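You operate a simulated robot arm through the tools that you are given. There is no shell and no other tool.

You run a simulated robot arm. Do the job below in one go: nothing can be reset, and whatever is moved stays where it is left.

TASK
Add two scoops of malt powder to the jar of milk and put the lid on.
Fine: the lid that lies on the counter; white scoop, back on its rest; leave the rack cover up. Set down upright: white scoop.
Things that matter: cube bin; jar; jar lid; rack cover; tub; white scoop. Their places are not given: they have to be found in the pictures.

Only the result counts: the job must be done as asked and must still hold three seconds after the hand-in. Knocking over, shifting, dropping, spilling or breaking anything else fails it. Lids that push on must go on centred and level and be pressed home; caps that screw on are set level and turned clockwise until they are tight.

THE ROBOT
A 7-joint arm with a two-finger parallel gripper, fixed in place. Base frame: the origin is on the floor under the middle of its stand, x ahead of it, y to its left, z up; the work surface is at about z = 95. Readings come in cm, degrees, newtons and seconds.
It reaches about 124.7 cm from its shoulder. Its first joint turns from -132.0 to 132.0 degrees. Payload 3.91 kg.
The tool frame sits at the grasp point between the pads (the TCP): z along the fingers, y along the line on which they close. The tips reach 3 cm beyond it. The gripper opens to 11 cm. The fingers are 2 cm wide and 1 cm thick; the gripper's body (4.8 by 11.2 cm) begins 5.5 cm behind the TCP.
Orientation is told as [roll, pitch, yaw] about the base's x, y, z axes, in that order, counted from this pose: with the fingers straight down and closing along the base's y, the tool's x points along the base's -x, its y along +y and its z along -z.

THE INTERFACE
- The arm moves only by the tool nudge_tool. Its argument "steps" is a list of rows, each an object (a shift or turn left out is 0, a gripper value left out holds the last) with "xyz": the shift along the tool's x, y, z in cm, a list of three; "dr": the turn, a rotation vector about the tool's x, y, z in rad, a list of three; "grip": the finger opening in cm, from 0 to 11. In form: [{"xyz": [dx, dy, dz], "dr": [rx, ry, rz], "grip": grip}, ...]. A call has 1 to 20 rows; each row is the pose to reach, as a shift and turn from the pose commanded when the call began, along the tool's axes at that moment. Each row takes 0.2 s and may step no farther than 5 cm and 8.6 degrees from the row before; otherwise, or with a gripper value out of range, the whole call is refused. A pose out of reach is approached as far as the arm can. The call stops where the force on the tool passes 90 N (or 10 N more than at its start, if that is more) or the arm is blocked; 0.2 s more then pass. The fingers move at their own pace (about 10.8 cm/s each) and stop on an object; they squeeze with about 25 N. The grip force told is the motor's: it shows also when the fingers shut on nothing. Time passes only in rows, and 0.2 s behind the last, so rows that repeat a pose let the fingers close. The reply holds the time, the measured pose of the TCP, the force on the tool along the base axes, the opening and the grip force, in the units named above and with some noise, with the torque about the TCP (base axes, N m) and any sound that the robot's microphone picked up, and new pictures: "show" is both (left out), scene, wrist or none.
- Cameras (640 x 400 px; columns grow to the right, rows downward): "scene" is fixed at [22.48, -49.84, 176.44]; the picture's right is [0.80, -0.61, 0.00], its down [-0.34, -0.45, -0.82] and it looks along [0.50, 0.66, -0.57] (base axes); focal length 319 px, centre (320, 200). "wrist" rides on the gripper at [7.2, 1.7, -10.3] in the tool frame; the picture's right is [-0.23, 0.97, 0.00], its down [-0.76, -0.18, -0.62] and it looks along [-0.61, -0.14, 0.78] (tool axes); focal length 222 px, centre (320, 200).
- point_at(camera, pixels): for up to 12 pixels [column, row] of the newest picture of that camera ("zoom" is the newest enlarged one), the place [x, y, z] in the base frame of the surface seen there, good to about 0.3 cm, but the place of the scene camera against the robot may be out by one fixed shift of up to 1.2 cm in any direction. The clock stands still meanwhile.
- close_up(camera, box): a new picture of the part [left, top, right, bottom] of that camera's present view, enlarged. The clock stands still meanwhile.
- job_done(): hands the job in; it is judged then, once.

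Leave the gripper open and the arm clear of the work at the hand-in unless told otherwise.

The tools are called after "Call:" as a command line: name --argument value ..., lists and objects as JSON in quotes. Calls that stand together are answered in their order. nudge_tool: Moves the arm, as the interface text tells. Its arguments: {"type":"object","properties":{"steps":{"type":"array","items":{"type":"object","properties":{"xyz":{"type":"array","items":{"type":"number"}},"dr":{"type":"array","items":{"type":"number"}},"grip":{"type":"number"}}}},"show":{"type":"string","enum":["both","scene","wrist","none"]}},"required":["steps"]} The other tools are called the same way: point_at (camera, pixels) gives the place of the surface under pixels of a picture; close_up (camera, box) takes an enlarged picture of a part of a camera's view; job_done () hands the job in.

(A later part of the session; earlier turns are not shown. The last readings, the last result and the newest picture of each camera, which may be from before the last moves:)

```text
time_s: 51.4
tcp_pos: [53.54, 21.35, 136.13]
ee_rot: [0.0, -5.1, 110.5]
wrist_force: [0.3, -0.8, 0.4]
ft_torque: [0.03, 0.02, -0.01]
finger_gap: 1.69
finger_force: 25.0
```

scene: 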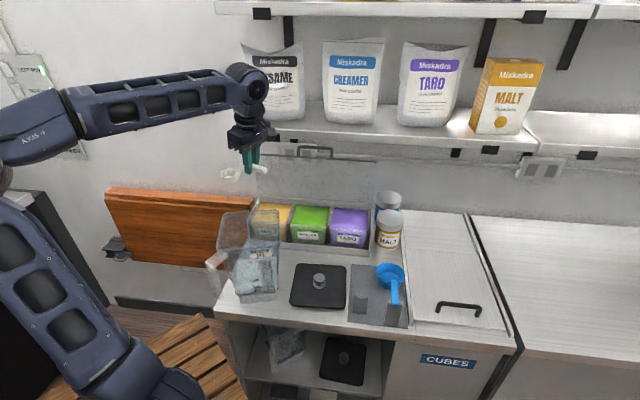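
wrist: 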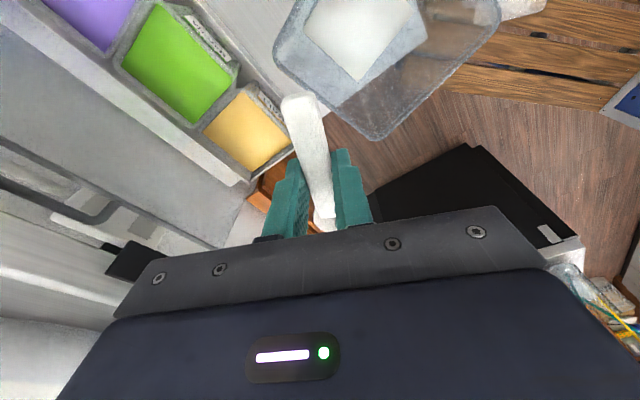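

That's good. I'll continue to yaw 45 and move to U=19, V=56, z=133 in front of the malt tub.

Call:
nudge_tool --steps '[{"xyz": [-0.5, -0.15, 0], "dr": [0.0124, 0, 0.142]}, {"xyz": [-1.1, -0.3, 0.1], "dr": [0.0249, 0, 0.2845]}, {"xyz": [-1.6, -0.45, 0.2], "dr": [0.0373, 0, 0.427]}, {"xyz": [-2.2, -0.6, 0.3], "dr": [0.0497, 0, 0.569]}, {"xyz": [-2.8, -0.75, 0.4], "dr": [0.0621, 0, 0.711]}, {"xyz": [-3.4, -0.9, 1.2], "dr": [0.0746, 0, 0.8535]}, {"xyz": [-4.0, -1.05, 2.4], "dr": [0.087, 0, 0.996]}, {"xyz": [-4.44, -1.23, 3.4], "dr": [0.0994, 0, 1.138]}, {"xyz": [-4.44, -1.23, 3.4], "dr": [0.0994, 0, 1.138]}]'

```text
time_s: 53.4
tcp_pos: [52.72, 26.36, 133.13]
ee_rot: [-0.1, -5.1, 45.2]
wrist_force: [-0.1, 0.0, -0.2]
ft_torque: [-0.01, 0.03, 0.01]
finger_gap: 1.68
finger_force: 25.9
```

scene: 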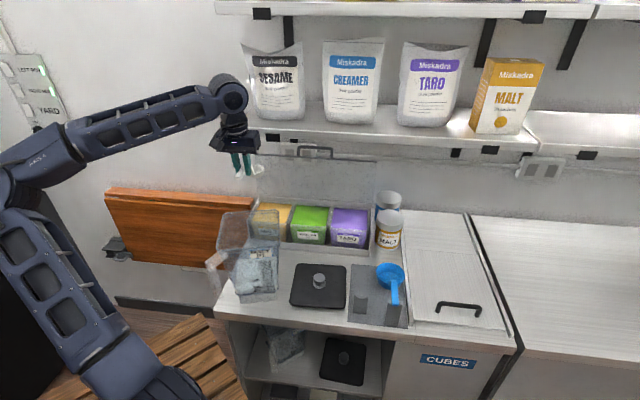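
wrist: 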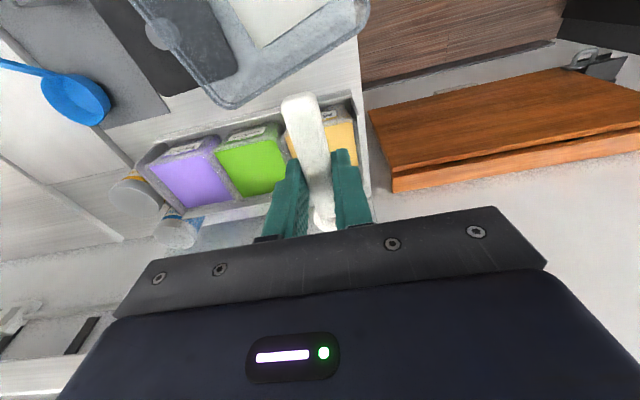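

The hand is in front of the malt tub at U=18.6, V=55.9. I'll re-measure the tub, powder and jar back edge from this close view.

Call:
close_up --camera "wrist" --box '[200, 0, 400, 230]'

Call:
point_at --camera "wrist" --pixels '[[340, 135], [348, 145], [335, 125], [352, 105], [361, 140], [370, 190], [228, 105], [300, 70], [340, 45], [365, 15], [285, 140], [290, 150]]'

```text
1.74 times, centred on (300, 115) of wrist
```

zoom: 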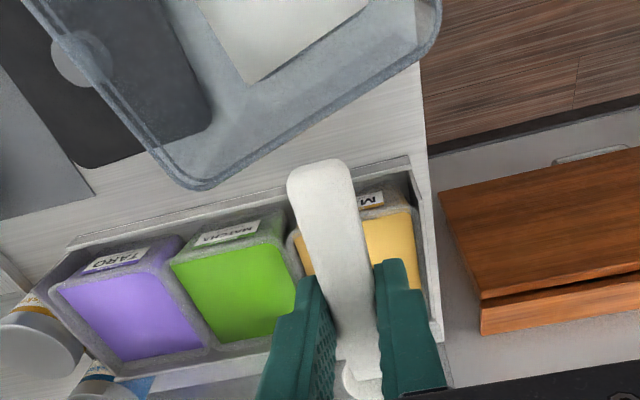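

```text
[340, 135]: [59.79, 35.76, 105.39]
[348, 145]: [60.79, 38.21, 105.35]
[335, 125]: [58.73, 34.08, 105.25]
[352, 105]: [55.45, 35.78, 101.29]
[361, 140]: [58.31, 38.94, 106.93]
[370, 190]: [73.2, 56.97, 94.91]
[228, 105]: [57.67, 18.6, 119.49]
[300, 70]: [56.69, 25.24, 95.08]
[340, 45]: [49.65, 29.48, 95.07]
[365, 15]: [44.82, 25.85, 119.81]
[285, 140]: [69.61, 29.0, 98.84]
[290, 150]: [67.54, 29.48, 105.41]
```

The powder is at z≈105.35, the tub spans U 14–27, and the jar's back edge is at V≈51.6 near the camera, so I have clearance. I'll descend to just above the powder at U=19.5, V=60.5, z=117.

Call:
nudge_tool --steps '[{"xyz": [-0.65, -0.2, 4.07]}, {"xyz": [-1.1, -0.5, 8.12]}, {"xyz": [-1.59, -0.86, 11.68]}, {"xyz": [-2.37, -0.86, 14.26]}, {"xyz": [-3.18, -0.86, 16.44]}, {"xyz": [-3.18, -0.86, 16.44]}]'

Call:
close_up --camera "scene" --box '[190, 90, 350, 280]'

```text
time_s: 54.8
tcp_pos: [56.34, 29.07, 117.01]
ee_rot: [-0.1, -5.2, 45.2]
wrist_force: [-0.4, -0.1, 0.3]
ft_torque: [-0.01, 0.02, -0.02]
finger_gap: 1.65
finger_force: 25.4
```

scene: 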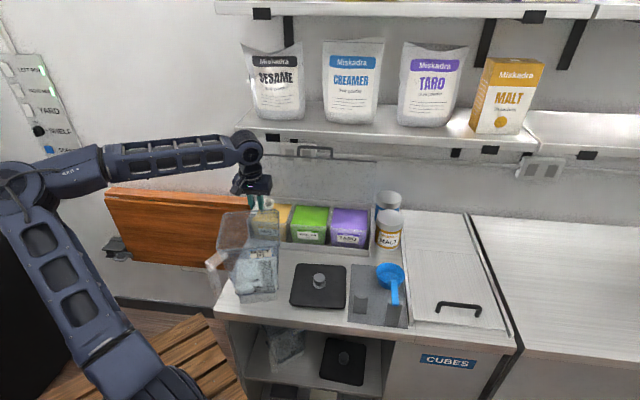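
wrist: 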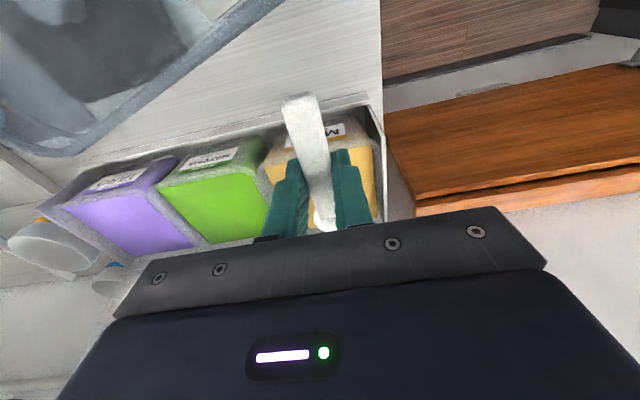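

```text
2.11 times, centred on (270, 185) of scene
```

zoom: 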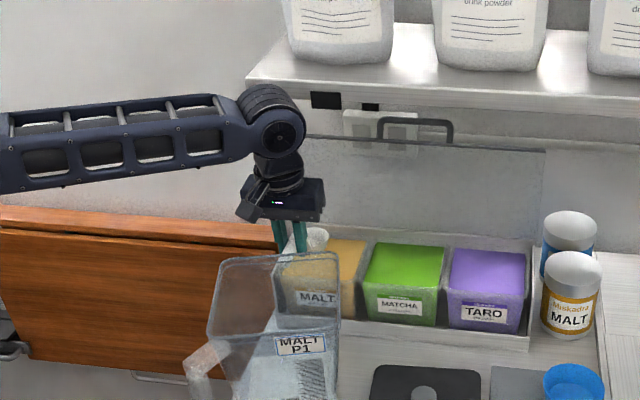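

Clear of the shelf and jar. Next is the first scoop: enter the powder slightly nose-down, sweep forward while levelling until the rim is about 0.9 cm below the surface.

Call:
nudge_tool --steps '[{"xyz": [-0.38, 0, 2.54], "dr": [0, 0.07, 0]}, {"xyz": [-0.53, 0, 4.26], "dr": [0, 0.14, 0]}, {"xyz": [-0.52, 0, 5.57], "dr": [0, 0.14, 0]}, {"xyz": [-1.06, 0, 6.22], "dr": [0, 0.09, 0]}, {"xyz": [-1.62, 0, 6.66], "dr": [0, 0.04, 0]}, {"xyz": [-2.02, 0, 6.7], "dr": [0, 0, 0]}, {"xyz": [-2.02, 0, 6.7], "dr": [0, 0, 0]}]'

Call:
close_up --camera "scene" --box '[190, 130, 350, 280]'

```text
time_s: 56.4
tcp_pos: [58.5, 30.84, 110.7]
ee_rot: [0.0, -5.2, 45.3]
wrist_force: [0.4, 0.0, -0.3]
ft_torque: [0.03, 0.02, 0.0]
finger_gap: 1.7
finger_force: 24.7
```

scene: 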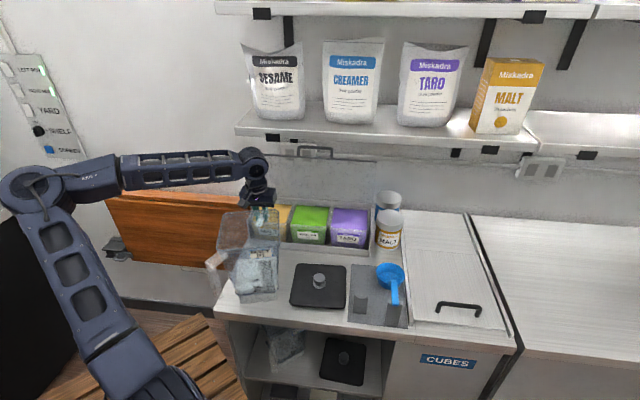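
wrist: 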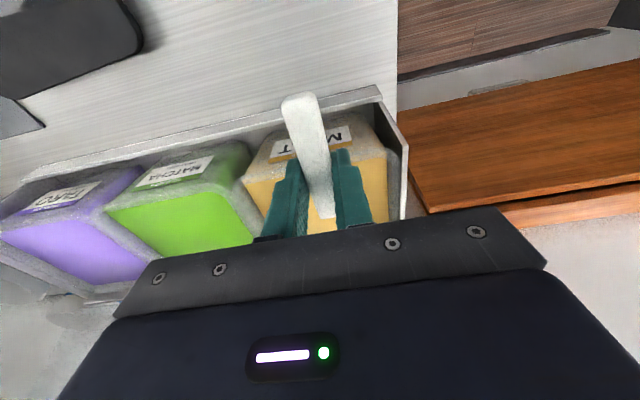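

```text
2.67 times, centred on (270, 205) of scene
```

zoom: 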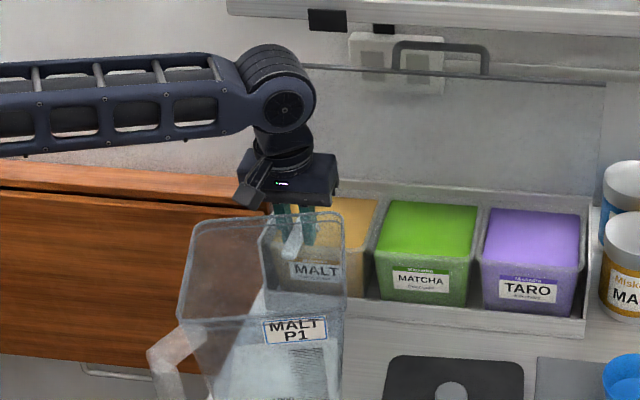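

There's no resistance, so the powder yields. The bowl rim is about 0.6 cm below the surface. I'll go 0.5 cm deeper, pause, then lift slowly and level.

Call:
nudge_tool --steps '[{"xyz": [0.04, 0, 0.5]}, {"xyz": [0.04, 0, 0.5]}, {"xyz": [0.04, 0, 0.5]}, {"xyz": [-0.04, 0, -0.5]}, {"xyz": [-0.13, 0, -1.5]}, {"xyz": [-0.22, 0, -2.5]}, {"xyz": [-0.35, 0, -4.0]}, {"xyz": [-0.48, 0, -5.5]}, {"xyz": [-0.61, 0, -7.0]}, {"xyz": [-0.61, 0, -7.0]}]'

Call:
close_up --camera "scene" --box '[220, 170, 330, 260]'

Call:
close_up --camera "wrist" --box '[220, 80, 440, 240]'

```text
time_s: 58.6
tcp_pos: [58.49, 30.96, 117.57]
ee_rot: [0.0, -5.1, 45.3]
wrist_force: [0.0, -0.7, -1.0]
ft_torque: [0.01, 0.01, 0.0]
finger_gap: 1.71
finger_force: 25.1
```

scene: 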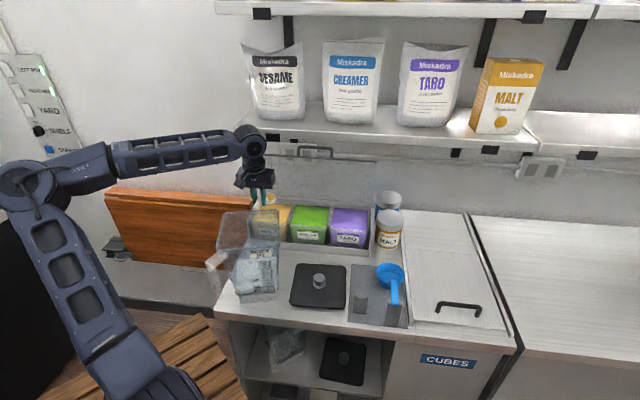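
wrist: 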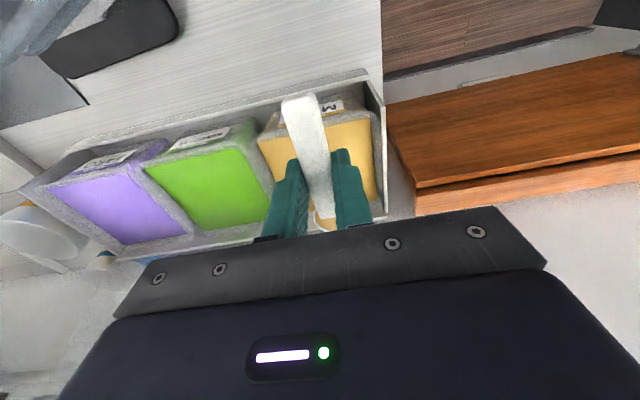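

```text
4.44 times, centred on (275, 215) of scene
```

zoom: 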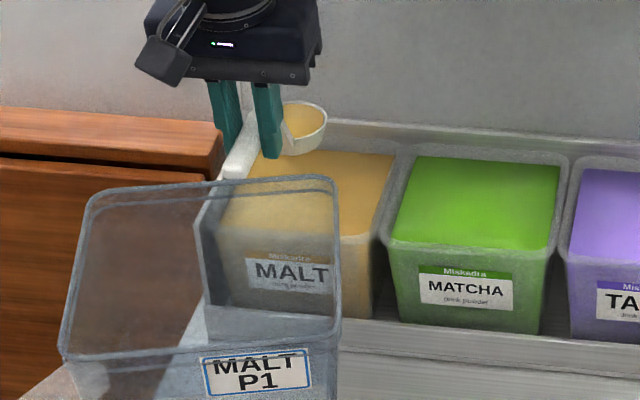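

```text
2.50 times, centred on (330, 160) of wrist
```

zoom: 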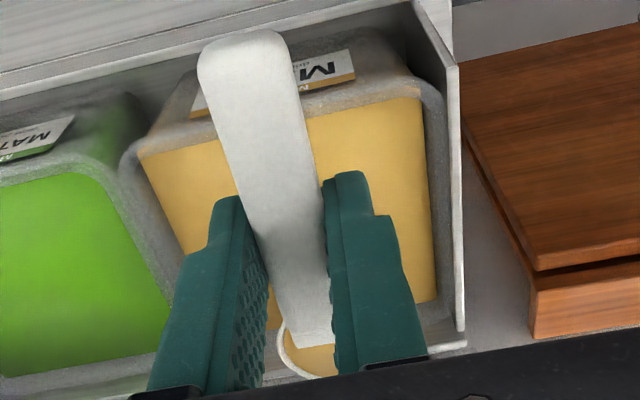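

The bowl is filled level with malt powder. I'll carry it out smoothly: up and back, away from the shelf, keeping level.

Call:
nudge_tool --steps '[{"xyz": [0.87, 0, -1.58]}, {"xyz": [1.89, 0, -3.68]}, {"xyz": [2.86, 0, -6.27]}, {"xyz": [3.84, 0, -8.87]}, {"xyz": [4.62, 0, -11.44]}, {"xyz": [5.2, 0, -14.0]}, {"xyz": [5.58, 0, -16.54]}, {"xyz": [5.65, 0, -18.06]}, {"xyz": [5.65, 0, -18.06]}]'

Call:
close_up --camera "scene" --box '[210, 120, 330, 230]'

```text
time_s: 60.6
tcp_pos: [53.35, 25.8, 135.16]
ee_rot: [-0.1, -5.0, 45.4]
wrist_force: [-0.4, -0.3, -1.4]
ft_torque: [-0.02, 0.03, 0.0]
finger_gap: 1.7
finger_force: 25.3
```

scene: 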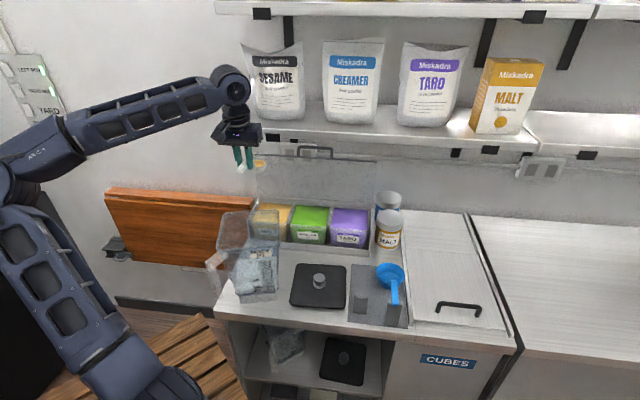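
wrist: 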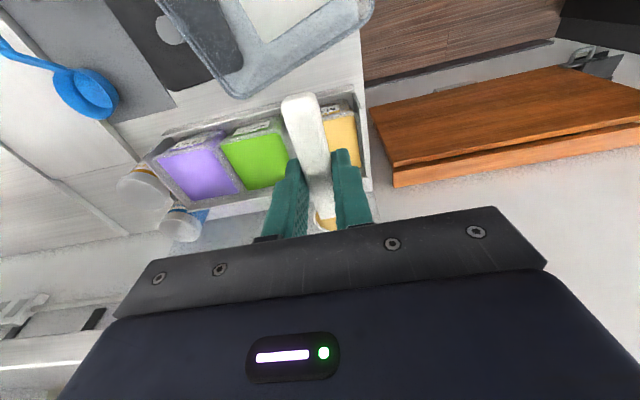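

```text
3.64 times, centred on (270, 175) of scene
```

zoom: 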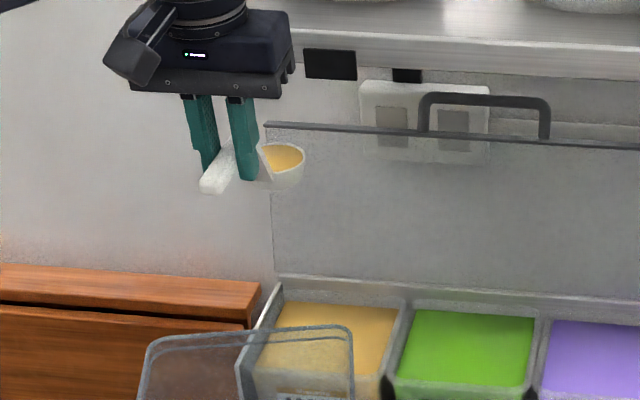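

The powder stays in. I'll yaw to about 110° while sliding forward, level and gently.

Call:
nudge_tool --steps '[{"xyz": [0.2, -0.2, -0.1], "dr": [-0.007, 0, -0.08]}, {"xyz": [0.5, -0.5, -0.2], "dr": [-0.017, 0, -0.19]}, {"xyz": [0.8, -0.8, -0.3], "dr": [-0.027, 0, -0.31]}, {"xyz": [1.1, -1.2, -0.45], "dr": [-0.038, 0, -0.43]}, {"xyz": [1.4, -1.5, -0.6], "dr": [-0.048, 0, -0.55]}, {"xyz": [1.8, -1.9, -0.75], "dr": [-0.058, 0, -0.67]}, {"xyz": [2.1, -2.3, -0.9], "dr": [-0.069, 0, -0.79]}, {"xyz": [2.4, -2.6, -1.05], "dr": [-0.079, 0, -0.91]}, {"xyz": [2.7, -2.9, -1.15], "dr": [-0.089, 0, -1.02]}, {"xyz": [2.93, -3.2, -1.26], "dr": [-0.098, 0, -1.1235]}, {"xyz": [2.93, -3.2, -1.26], "dr": [-0.098, 0, -1.1235]}]' --show "scene"

Call:
close_up --camera "scene" --box '[200, 120, 320, 230]'

```text
time_s: 63.0
tcp_pos: [53.53, 21.18, 136.15]
ee_rot: [0.0, -5.0, 109.9]
wrist_force: [0.5, 0.1, -0.5]
ft_torque: [-0.02, 0.01, -0.01]
finger_gap: 1.73
finger_force: 25.1
```

scene: 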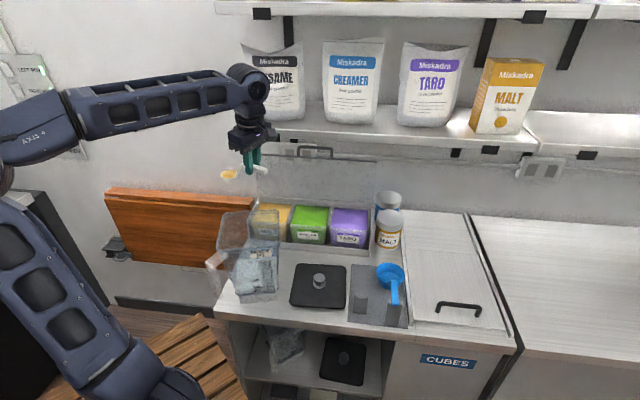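

```text
3.64 times, centred on (260, 175) of scene
```

zoom: 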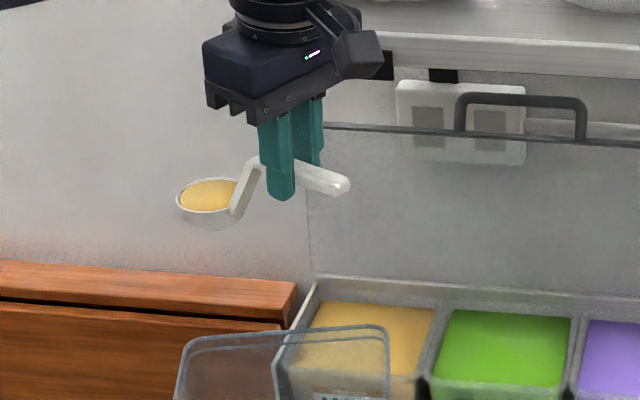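

Full and level. I'll go on to the pour start at (57.3, 7.7, 135), yaw 165.

Call:
nudge_tool --steps '[{"xyz": [0.9, 0.06, 0], "dr": [-0.005, 0, -0.06]}, {"xyz": [2.3, 0.15, 0], "dr": [-0.014, 0, -0.16]}, {"xyz": [3.9, 0.27, 0], "dr": [-0.023, 0, -0.265]}, {"xyz": [5.5, 0.4, 0], "dr": [-0.033, 0, -0.375]}, {"xyz": [7.1, 0.5, 0], "dr": [-0.042, 0, -0.485]}, {"xyz": [8.7, 0.62, 0], "dr": [-0.052, 0, -0.595]}, {"xyz": [10.3, 0.75, 0], "dr": [-0.062, 0, -0.705]}, {"xyz": [11.9, 0.86, 0], "dr": [-0.071, 0, -0.813]}, {"xyz": [13.2, 0.96, -0.05], "dr": [-0.079, 0, -0.902]}, {"xyz": [14.02, 1.02, -0.07], "dr": [-0.0837, 0, -0.958]}, {"xyz": [14.02, 1.02, -0.07], "dr": [-0.0837, 0, -0.958]}]' --show "scene"

Call:
close_up --camera "scene" --box '[200, 130, 340, 260]'

```text
time_s: 65.4
tcp_pos: [57.33, 7.64, 135.01]
ee_rot: [-0.1, -4.9, 165.2]
wrist_force: [-0.2, 0.0, -0.2]
ft_torque: [0.0, -0.06, -0.03]
finger_gap: 1.71
finger_force: 25.1
```

scene: 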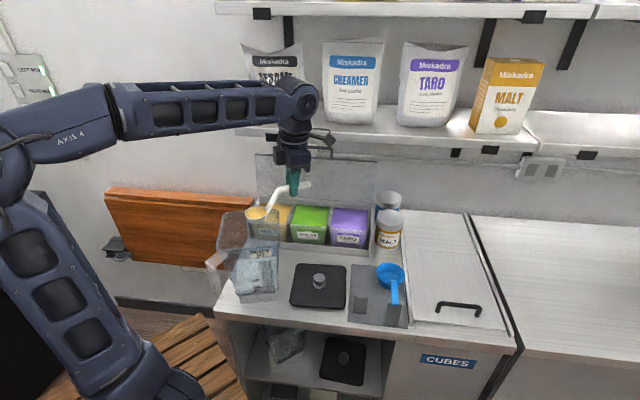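

```text
3.08 times, centred on (270, 195) of scene
```

zoom: 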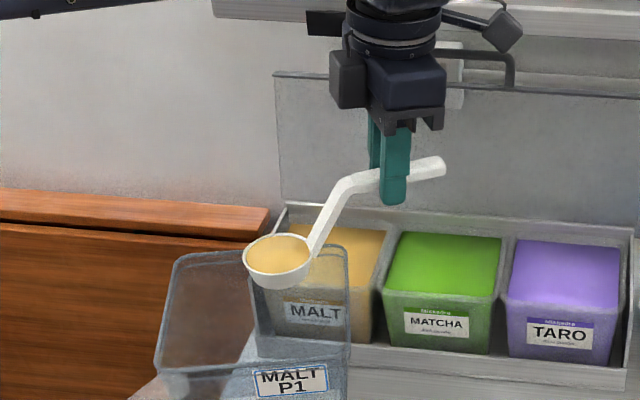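

The full bowl is over the jar, near its front side. I'll shift 1.5 cm toward the jar centre, lower 1 cm, and roll to pour, first to about 70°.

Call:
nudge_tool --steps '[{"xyz": [0.04, -0.75, 0.5]}, {"xyz": [0.087, -1.5, 1.0]}, {"xyz": [0.087, -1.5, 1.0], "dr": [0.146, 0, -0.0128]}, {"xyz": [0.087, -1.5, 1.0], "dr": [0.292, 0, -0.0255]}, {"xyz": [0.087, -1.5, 1.0], "dr": [0.438, 0, -0.0383]}, {"xyz": [0.087, -1.5, 1.0], "dr": [0.584, 0, -0.051]}, {"xyz": [0.087, -1.5, 1.0], "dr": [0.73, 0, -0.0638]}, {"xyz": [0.087, -1.5, 1.0], "dr": [0.876, 0, -0.0766]}, {"xyz": [0.087, -1.5, 1.0], "dr": [1.022, 0, -0.0893]}, {"xyz": [0.087, -1.5, 1.0], "dr": [1.168, 0, -0.102]}]' --show "scene"

Call:
close_up --camera "scene" --box '[180, 130, 340, 300]'

```text
time_s: 67.6
tcp_pos: [57.61, 9.29, 134.08]
ee_rot: [-67.3, -1.8, 169.6]
wrist_force: [0.2, -0.2, -0.2]
ft_torque: [-0.02, -0.03, -0.06]
finger_gap: 1.69
finger_force: 24.6
```

scene: 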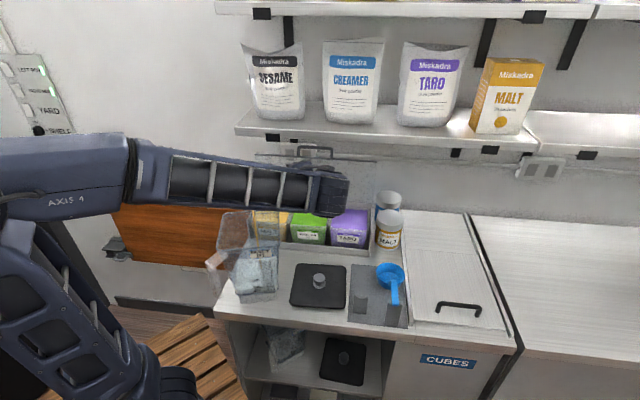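

```text
2.35 times, centred on (260, 215) of scene
```

zoom: 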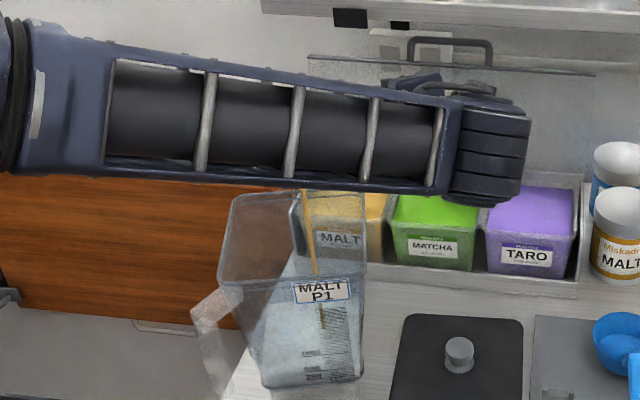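

A yellow stream of powder is falling inside the jar (zoom 310,230). I'll continue to about 117° and dwell to empty fully.

Call:
nudge_tool --steps '[{"dr": [0.146, 0, -0.0128]}, {"dr": [0.292, 0, -0.0255]}, {"dr": [0.438, 0, -0.0383]}, {"dr": [0.584, 0, -0.051]}, {"dr": [0.73, 0, -0.0638]}, {"dr": [0.87, 0, -0.076]}, {"dr": [0.87, 0, -0.076]}, {"dr": [0.87, 0, -0.076]}, {"dr": [0.87, 0, -0.076]}, {"dr": [0.87, 0, -0.076]}]' --show "both"

Call:
close_up --camera "scene" --box '[180, 130, 340, 300]'

```text
time_s: 69.8
tcp_pos: [57.66, 9.2, 133.92]
ee_rot: [-117.3, 2.4, 169.4]
wrist_force: [-0.5, -0.2, -0.7]
ft_torque: [-0.05, -0.02, 0.01]
finger_gap: 1.66
finger_force: 25.1
```

scene: 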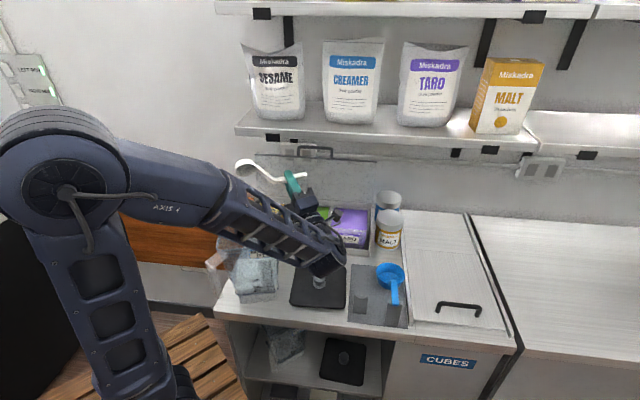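
wrist: 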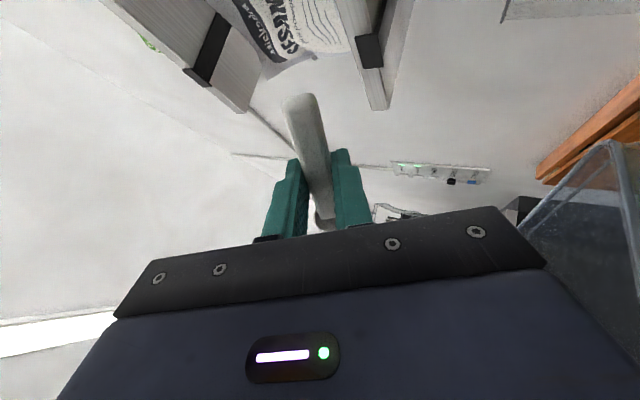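

```text
2.35 times, centred on (260, 215) of scene
```

zoom: 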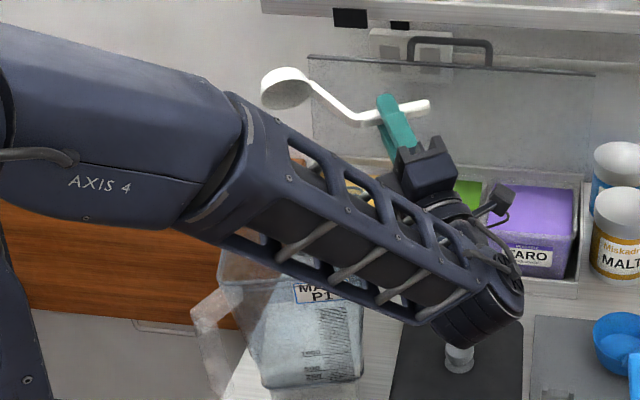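

The first scoop is poured. I'll unroll only to about 25°, which was clean in rehearsal, and look at the arm's posture there.

Call:
nudge_tool --steps '[{"dr": [-0.146, 0, 0.0128]}, {"dr": [-0.292, 0, 0.0255]}, {"dr": [-0.438, 0, 0.0383]}, {"dr": [-0.584, 0, 0.051]}, {"dr": [-0.73, 0, 0.0638]}, {"dr": [-0.876, 0, 0.0766]}, {"dr": [-1.022, 0, 0.0893]}, {"dr": [-1.168, 0, 0.102]}, {"dr": [-1.314, 0, 0.115]}, {"dr": [-1.46, 0, 0.1276]}, {"dr": [-1.6, 0, 0.14]}]' --show "both"

Call:
close_up --camera "scene" --box '[180, 150, 340, 310]'

```text
time_s: 72.2
tcp_pos: [57.73, 9.2, 133.82]
ee_rot: [-25.3, -4.3, 167.1]
wrist_force: [-0.2, -1.2, 0.0]
ft_torque: [0.02, -0.05, 0.0]
finger_gap: 1.69
finger_force: 25.2
```

scene: 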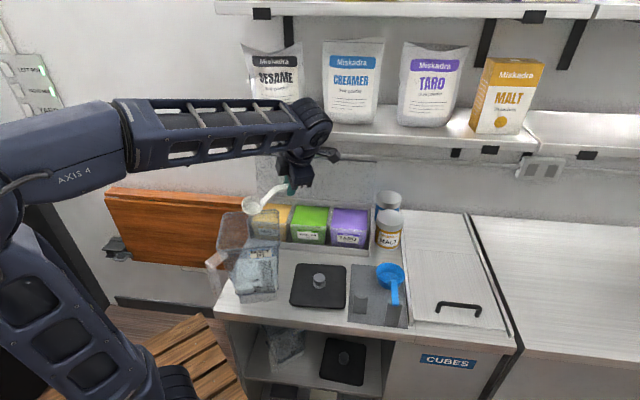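
wrist: 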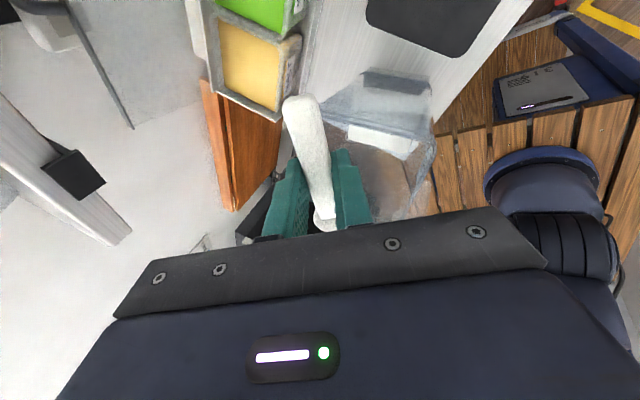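

```text
2.50 times, centred on (260, 230) of scene
```

zoom: 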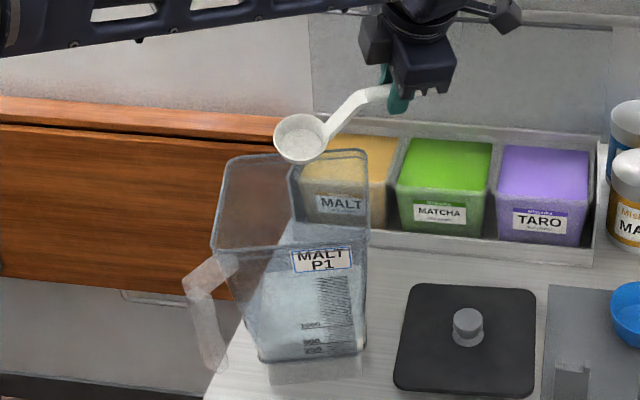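

The scoop is empty and nothing is spilled on the counter. I'll turn the yaw back to ~110° with this residual roll while moving away from the jar front.

Call:
nudge_tool --steps '[{"xyz": [-0.87, -1.33, 0.4], "dr": [0.0094, 0.0513, 0.108]}, {"xyz": [-1.74, -2.65, 0.8], "dr": [0.0189, 0.1025, 0.216]}, {"xyz": [-2.61, -3.98, 1.2], "dr": [0.0283, 0.154, 0.324]}, {"xyz": [-3.49, -5.3, 1.6], "dr": [0.0378, 0.205, 0.432]}, {"xyz": [-4.36, -6.63, 2.0], "dr": [0.0472, 0.256, 0.54]}, {"xyz": [-5.23, -7.96, 2.4], "dr": [0.0566, 0.3075, 0.648]}, {"xyz": [-6.1, -9.28, 2.8], "dr": [0.0661, 0.359, 0.756]}, {"xyz": [-6.97, -10.61, 3.2], "dr": [0.0755, 0.41, 0.864]}]' --show "scene"

```text
time_s: 74.0
tcp_pos: [53.46, 21.47, 135.96]
ee_rot: [-25.3, -4.5, 112.1]
wrist_force: [-0.7, -0.9, -0.4]
ft_torque: [0.0, -0.01, 0.03]
finger_gap: 1.69
finger_force: 25.1
```

scene: 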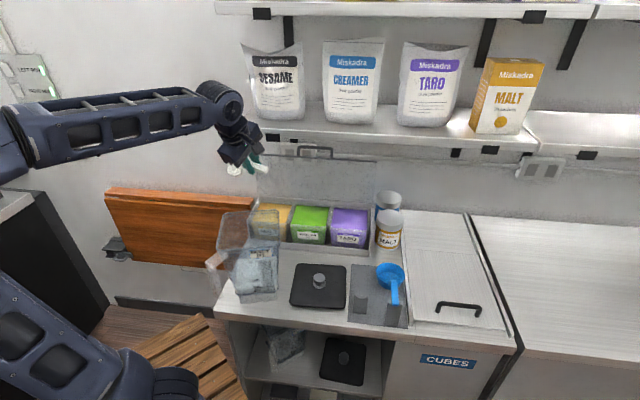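

That worked. Next I'll unroll the remaining 25° here in small steps and check.

Call:
nudge_tool --steps '[{"dr": [-0.11, 0, 0.0096]}, {"dr": [-0.22, 0, 0.0192]}, {"dr": [-0.33, 0, 0.0288]}]' --show "scene"

```text
time_s: 74.8
tcp_pos: [53.4, 21.33, 136.04]
ee_rot: [-6.4, -4.8, 110.6]
wrist_force: [-0.8, -0.2, 0.4]
ft_torque: [-0.03, -0.04, 0.04]
finger_gap: 1.7
finger_force: 25.0
```

scene: 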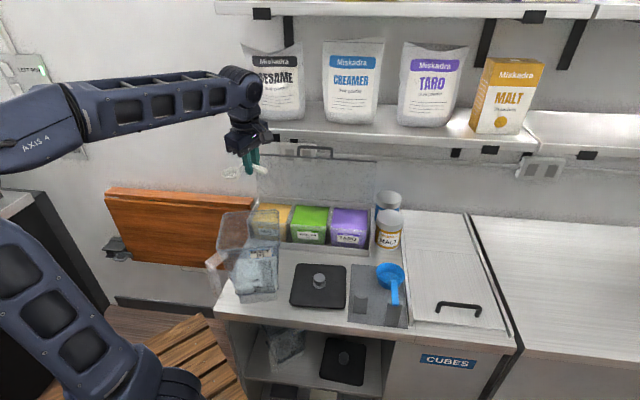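

The posture looks normal. I'll finish the last 6° of unroll.

Call:
nudge_tool --steps '[{"dr": [-0.055, 0, 0.005]}, {"dr": [-0.111, 0, 0.0097]}, {"dr": [-0.111, 0, 0.0097]}]' --show "none"

```text
time_s: 75.6
tcp_pos: [53.5, 21.24, 136.19]
ee_rot: [0.0, -5.0, 110.0]
wrist_force: [-0.3, 0.6, 0.0]
ft_torque: [0.0, -0.01, -0.01]
finger_gap: 1.68
finger_force: 25.0
```

Level again at yaw 110, so this return route works. Back to yaw 45 in front of the tub for the second scoop.

Call:
nudge_tool --steps '[{"xyz": [-0.5, -0.18, 0], "dr": [0.0123, 0, 0.141]}, {"xyz": [-1.0, -0.37, 0.1], "dr": [0.0247, 0, 0.2825]}, {"xyz": [-1.5, -0.55, 0.2], "dr": [0.037, 0, 0.424]}, {"xyz": [-2.0, -0.74, 0.3], "dr": [0.0494, 0, 0.565]}, {"xyz": [-2.5, -0.92, 0.4], "dr": [0.0617, 0, 0.706]}, {"xyz": [-3.0, -1.1, 1.2], "dr": [0.074, 0, 0.8475]}, {"xyz": [-3.5, -1.29, 2.3], "dr": [0.0864, 0, 0.989]}, {"xyz": [-4.05, -1.47, 3.36], "dr": [0.0987, 0, 1.13]}, {"xyz": [-4.05, -1.47, 3.36], "dr": [0.0987, 0, 1.13]}]'

Call:
close_up --camera "wrist" --box '[200, 0, 420, 230]'

```text
time_s: 77.6
tcp_pos: [53.32, 25.81, 133.0]
ee_rot: [0.0, -5.1, 45.0]
wrist_force: [0.5, 0.5, -1.1]
ft_torque: [0.03, 0.05, -0.01]
finger_gap: 1.67
finger_force: 25.1
```

scene: 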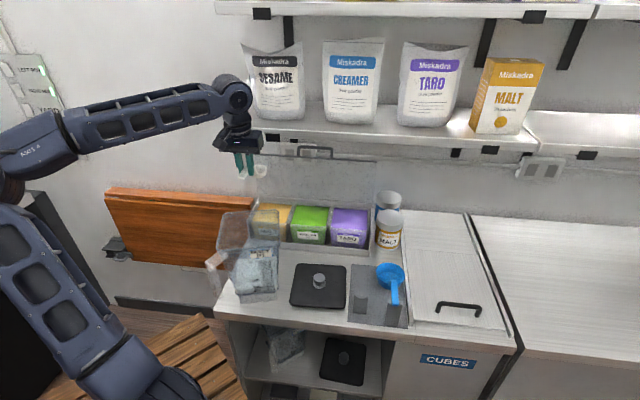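
wrist: 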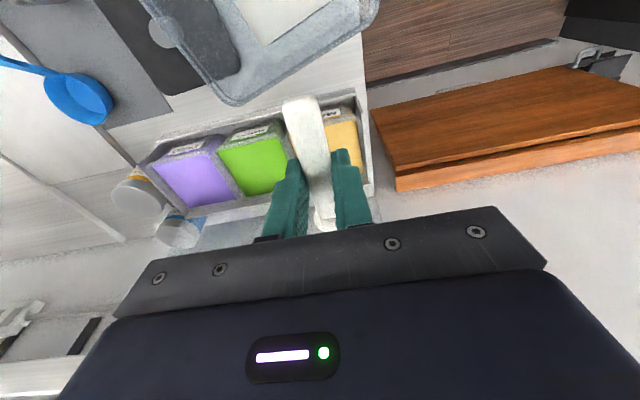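

```text
1.74 times, centred on (310, 115) of wrist
```

zoom: 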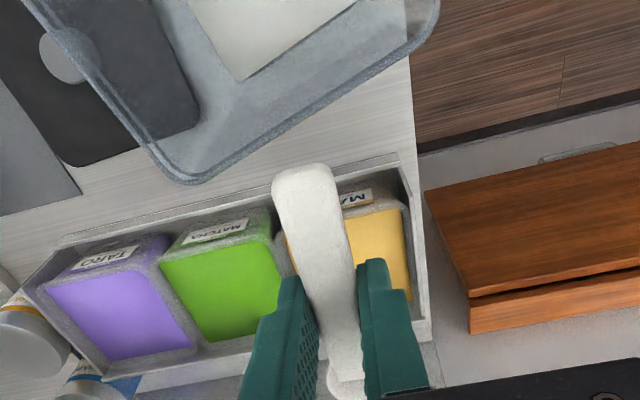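

Same descent for the second scoop, straight to above the powder.

Call:
nudge_tool --steps '[{"xyz": [-0.65, 0, 4.07]}, {"xyz": [-1.1, 0, 8.12]}, {"xyz": [-1.59, 0, 11.68]}, {"xyz": [-2.37, 0, 14.26]}, {"xyz": [-3.04, 0, 16.33]}, {"xyz": [-3.04, 0, 16.33]}]'

Call:
point_at --camera "wrist" --pixels '[[285, 165], [272, 160], [365, 165], [355, 145], [375, 185], [380, 150], [340, 145]]'

```text
time_s: 79.0
tcp_pos: [56.52, 29.04, 116.96]
ee_rot: [0.0, -5.0, 45.0]
wrist_force: [0.6, -0.3, 0.3]
ft_torque: [-0.01, 0.03, -0.01]
finger_gap: 1.67
finger_force: 24.9
```

scene: 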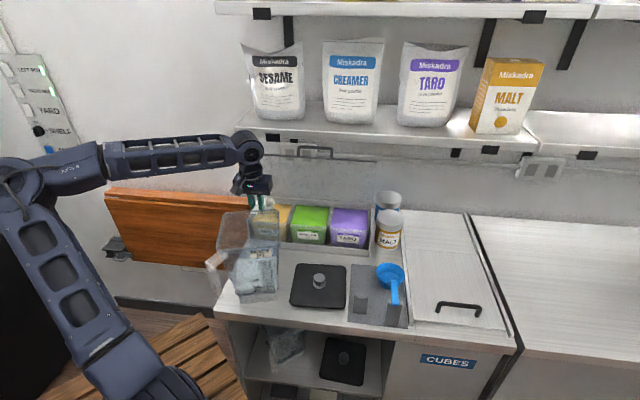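
wrist: 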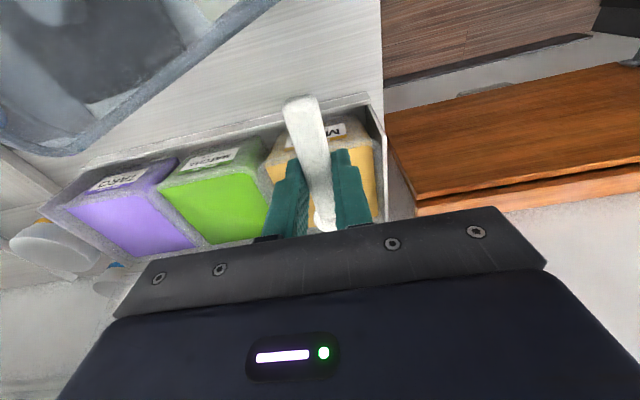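

```text
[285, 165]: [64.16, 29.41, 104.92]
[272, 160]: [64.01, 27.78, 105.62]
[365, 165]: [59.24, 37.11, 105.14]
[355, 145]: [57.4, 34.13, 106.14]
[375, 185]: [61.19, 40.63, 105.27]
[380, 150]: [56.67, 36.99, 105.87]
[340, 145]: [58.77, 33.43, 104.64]
```

The powder level is about 105.1 now. I'll take the second scoop with the same motion, about 0.3 cm deeper.

Call:
nudge_tool --steps '[{"xyz": [-0.38, 0, 2.54], "dr": [0, 0.07, 0]}, {"xyz": [-0.53, 0, 4.26], "dr": [0, 0.14, 0]}, {"xyz": [-0.52, 0, 5.57], "dr": [0, 0.14, 0]}, {"xyz": [-1.06, 0, 6.32], "dr": [0, 0.09, 0]}, {"xyz": [-1.62, 0, 6.86], "dr": [0, 0.04, 0]}, {"xyz": [-1.98, 0, 7.0], "dr": [0, 0, 0]}, {"xyz": [-1.96, 0, 7.3], "dr": [0, 0, 0]}, {"xyz": [-1.96, 0, 7.3], "dr": [0, 0, 0]}, {"xyz": [-1.96, 0, 7.3], "dr": [0, 0, 0]}]' --show "none"

Call:
nudge_tool --steps '[{"xyz": [-0.09, 0, -1.0]}, {"xyz": [-0.17, 0, -2.0]}, {"xyz": [-0.26, 0, -3.0]}, {"xyz": [-0.39, 0, -4.5]}, {"xyz": [-0.52, 0, -6.0]}, {"xyz": [-0.65, 0, -7.5]}, {"xyz": [-0.65, 0, -7.5]}]'

Call:
close_up --camera "scene" --box '[220, 170, 330, 260]'

Call:
close_up --camera "wrist" --box '[220, 80, 440, 240]'

```text
time_s: 81.0
tcp_pos: [58.42, 30.95, 110.07]
ee_rot: [0.0, -5.0, 45.0]
wrist_force: [0.4, 0.2, -0.8]
ft_torque: [-0.03, 0.02, 0.02]
finger_gap: 1.69
finger_force: 24.8
```

```text
time_s: 82.6
tcp_pos: [58.42, 30.93, 117.59]
ee_rot: [-0.2, -4.9, 45.0]
wrist_force: [-0.3, -0.7, -0.8]
ft_torque: [-0.03, 0.0, -0.01]
finger_gap: 1.72
finger_force: 25.5
```

scene: 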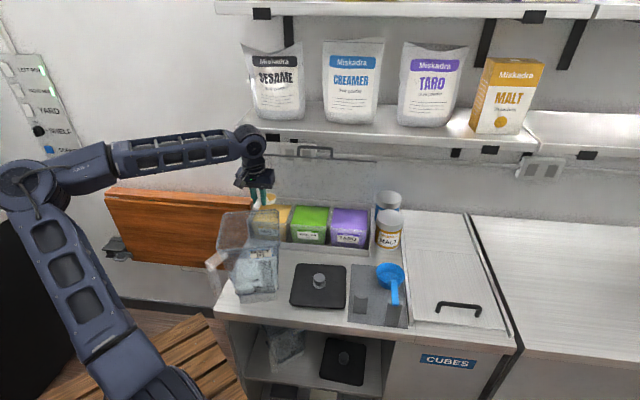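
wrist: 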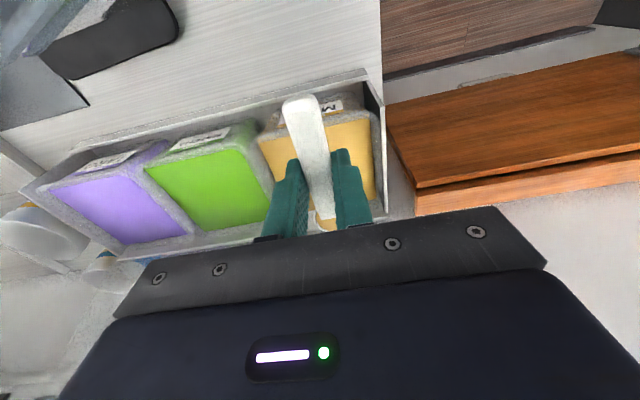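

```text
4.44 times, centred on (275, 215) of scene
```

zoom: 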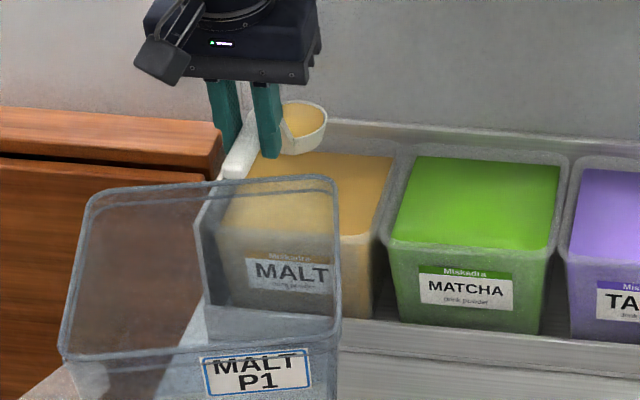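

```text
2.50 times, centred on (330, 160) of wrist
```

zoom: 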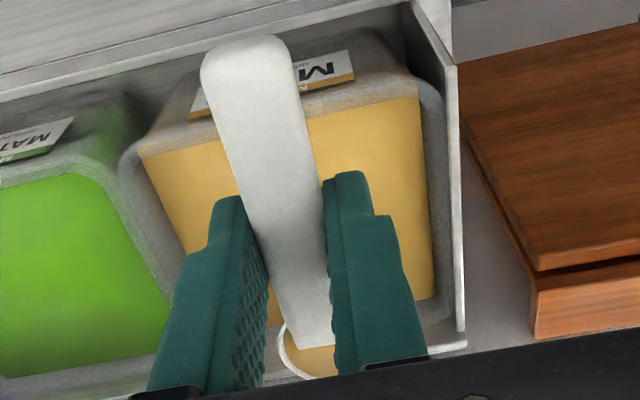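

The second scoop is full and level. I'll repeat the same carry: up and back, then yaw to 110.

Call:
nudge_tool --steps '[{"xyz": [0.87, 0, -1.58]}, {"xyz": [1.89, 0, -3.68]}, {"xyz": [2.86, 0, -6.27]}, {"xyz": [3.84, 0, -8.87]}, {"xyz": [4.62, 0, -11.44]}, {"xyz": [5.2, 0, -14.0]}, {"xyz": [5.58, 0, -16.54]}, {"xyz": [5.65, 0, -18.06]}, {"xyz": [5.65, 0, -18.06]}]' --show "none"

Call:
nudge_tool --steps '[{"xyz": [0.2, -0.2, -0.1], "dr": [-0.007, 0, -0.08]}, {"xyz": [0.5, -0.5, -0.2], "dr": [-0.017, 0, -0.19]}, {"xyz": [0.8, -0.8, -0.3], "dr": [-0.027, 0, -0.31]}, {"xyz": [1.1, -1.2, -0.45], "dr": [-0.038, 0, -0.43]}, {"xyz": [1.4, -1.5, -0.6], "dr": [-0.048, 0, -0.55]}, {"xyz": [1.8, -1.9, -0.75], "dr": [-0.058, 0, -0.67]}, {"xyz": [2.1, -2.3, -0.9], "dr": [-0.069, 0, -0.79]}, {"xyz": [2.4, -2.6, -1.05], "dr": [-0.079, 0, -0.91]}, {"xyz": [2.7, -2.9, -1.15], "dr": [-0.089, 0, -1.02]}, {"xyz": [2.93, -3.2, -1.26], "dr": [-0.098, 0, -1.1235]}, {"xyz": [2.93, -3.2, -1.26], "dr": [-0.098, 0, -1.1235]}]' --show "scene"

Call:
close_up --camera "scene" --box '[200, 120, 320, 230]'

```text
time_s: 84.6
tcp_pos: [53.35, 25.78, 135.09]
ee_rot: [0.0, -5.0, 45.0]
wrist_force: [0.0, -0.1, -0.7]
ft_torque: [0.0, 0.04, 0.01]
finger_gap: 1.69
finger_force: 24.8
```

```text
time_s: 87.0
tcp_pos: [53.34, 21.41, 136.0]
ee_rot: [-0.1, -4.8, 109.7]
wrist_force: [-0.7, -0.5, -0.5]
ft_torque: [-0.01, -0.04, 0.0]
finger_gap: 1.66
finger_force: 25.0
```

scene: 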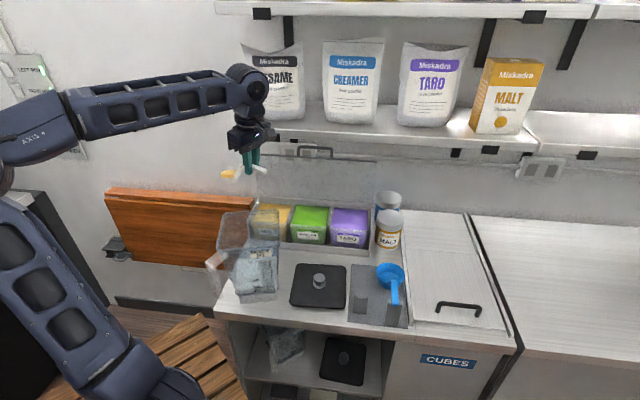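

```text
3.64 times, centred on (260, 175) of scene
```

zoom: 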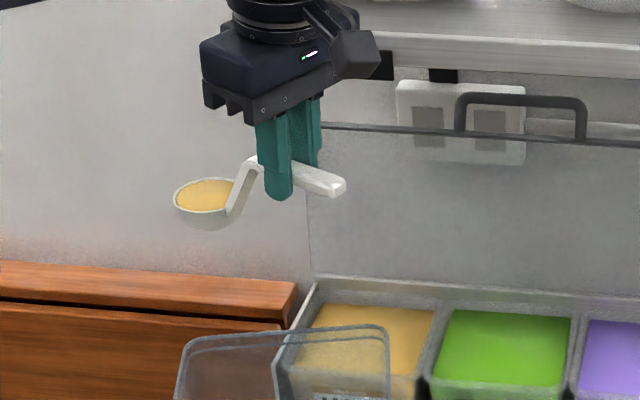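

The posture is identical to the first run and the bowl is full. Next to the pour start, same rows as before.

Call:
nudge_tool --steps '[{"xyz": [0.9, 0.06, 0], "dr": [-0.005, 0, -0.06]}, {"xyz": [2.3, 0.15, 0], "dr": [-0.014, 0, -0.16]}, {"xyz": [3.9, 0.27, 0], "dr": [-0.023, 0, -0.265]}, {"xyz": [5.5, 0.4, 0], "dr": [-0.033, 0, -0.375]}, {"xyz": [7.1, 0.5, 0], "dr": [-0.042, 0, -0.485]}, {"xyz": [8.7, 0.62, 0], "dr": [-0.052, 0, -0.595]}, {"xyz": [10.3, 0.75, 0], "dr": [-0.062, 0, -0.705]}, {"xyz": [11.9, 0.86, 0], "dr": [-0.071, 0, -0.813]}, {"xyz": [13.2, 0.96, -0.05], "dr": [-0.079, 0, -0.902]}, {"xyz": [14.02, 1.02, -0.07], "dr": [-0.0837, 0, -0.958]}, {"xyz": [14.02, 1.02, -0.07], "dr": [-0.0837, 0, -0.958]}]' --show "scene"

Call:
close_up --camera "scene" --box '[200, 130, 340, 260]'

```text
time_s: 89.4
tcp_pos: [57.23, 7.98, 134.99]
ee_rot: [0.0, -4.9, 164.8]
wrist_force: [0.3, 0.4, -0.3]
ft_torque: [-0.01, -0.02, 0.03]
finger_gap: 1.71
finger_force: 24.7
```

scene: 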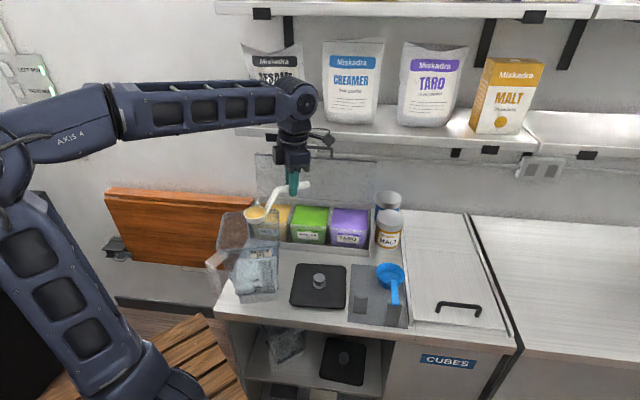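

```text
3.08 times, centred on (270, 195) of scene
```

zoom: 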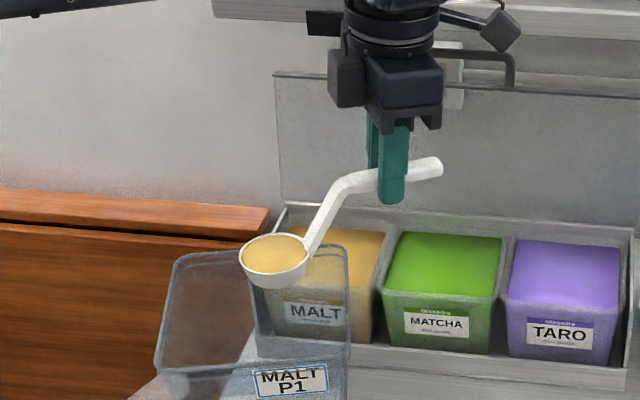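

It's in place over the jar. I'll pour the second scoop with the same roll, then dwell.

Call:
nudge_tool --steps '[{"xyz": [0.04, -0.75, 0.5]}, {"xyz": [0.087, -1.5, 1.0]}, {"xyz": [0.087, -1.5, 1.0], "dr": [0.146, 0, -0.0128]}, {"xyz": [0.087, -1.5, 1.0], "dr": [0.292, 0, -0.0255]}, {"xyz": [0.087, -1.5, 1.0], "dr": [0.438, 0, -0.0383]}, {"xyz": [0.087, -1.5, 1.0], "dr": [0.584, 0, -0.051]}, {"xyz": [0.087, -1.5, 1.0], "dr": [0.73, 0, -0.0638]}, {"xyz": [0.087, -1.5, 1.0], "dr": [0.876, 0, -0.0766]}, {"xyz": [0.087, -1.5, 1.0], "dr": [1.022, 0, -0.0893]}, {"xyz": [0.087, -1.5, 1.0], "dr": [1.168, 0, -0.102]}]' --show "scene"

Call:
nudge_tool --steps '[{"dr": [0.146, 0, -0.0128]}, {"dr": [0.292, 0, -0.0255]}, {"dr": [0.438, 0, -0.0383]}, {"dr": [0.584, 0, -0.051]}, {"dr": [0.73, 0, -0.0638]}, {"dr": [0.87, 0, -0.076]}, {"dr": [0.87, 0, -0.076]}, {"dr": [0.87, 0, -0.076]}, {"dr": [0.87, 0, -0.076]}, {"dr": [0.87, 0, -0.076]}]' --show "both"

```text
time_s: 91.6
tcp_pos: [57.61, 9.43, 133.91]
ee_rot: [-67.3, -1.9, 169.4]
wrist_force: [-0.1, -0.6, 0.6]
ft_torque: [-0.06, 0.0, -0.01]
finger_gap: 1.69
finger_force: 25.0
```

scene: 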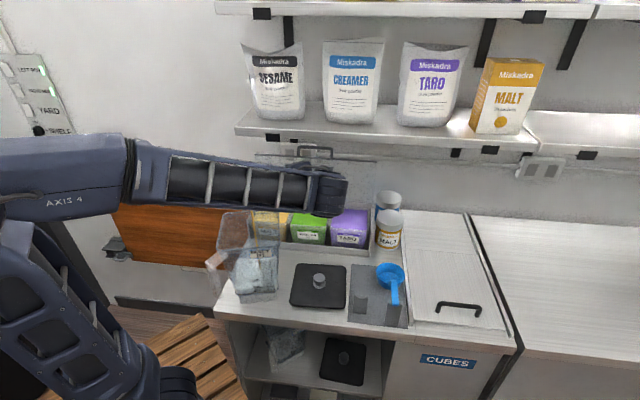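

```text
time_s: 93.8
tcp_pos: [57.46, 9.33, 133.8]
ee_rot: [-117.1, 2.3, 169.2]
wrist_force: [0.5, 0.5, -1.1]
ft_torque: [0.0, -0.02, 0.04]
finger_gap: 1.68
finger_force: 24.9
```

scene: 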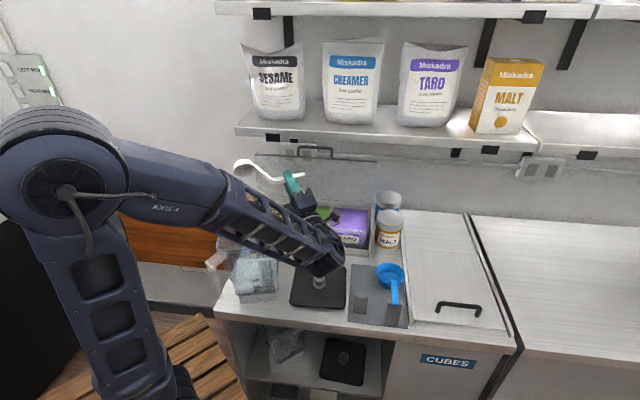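
wrist: 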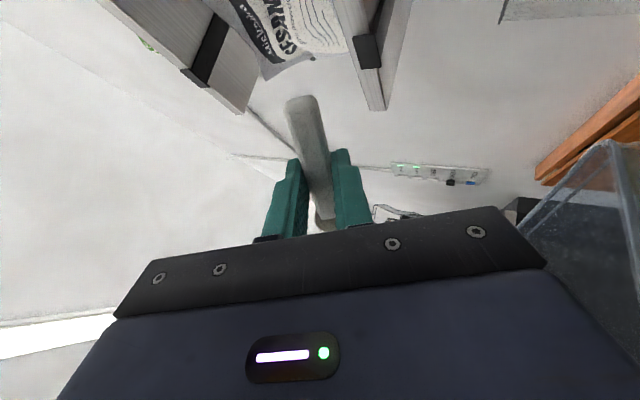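

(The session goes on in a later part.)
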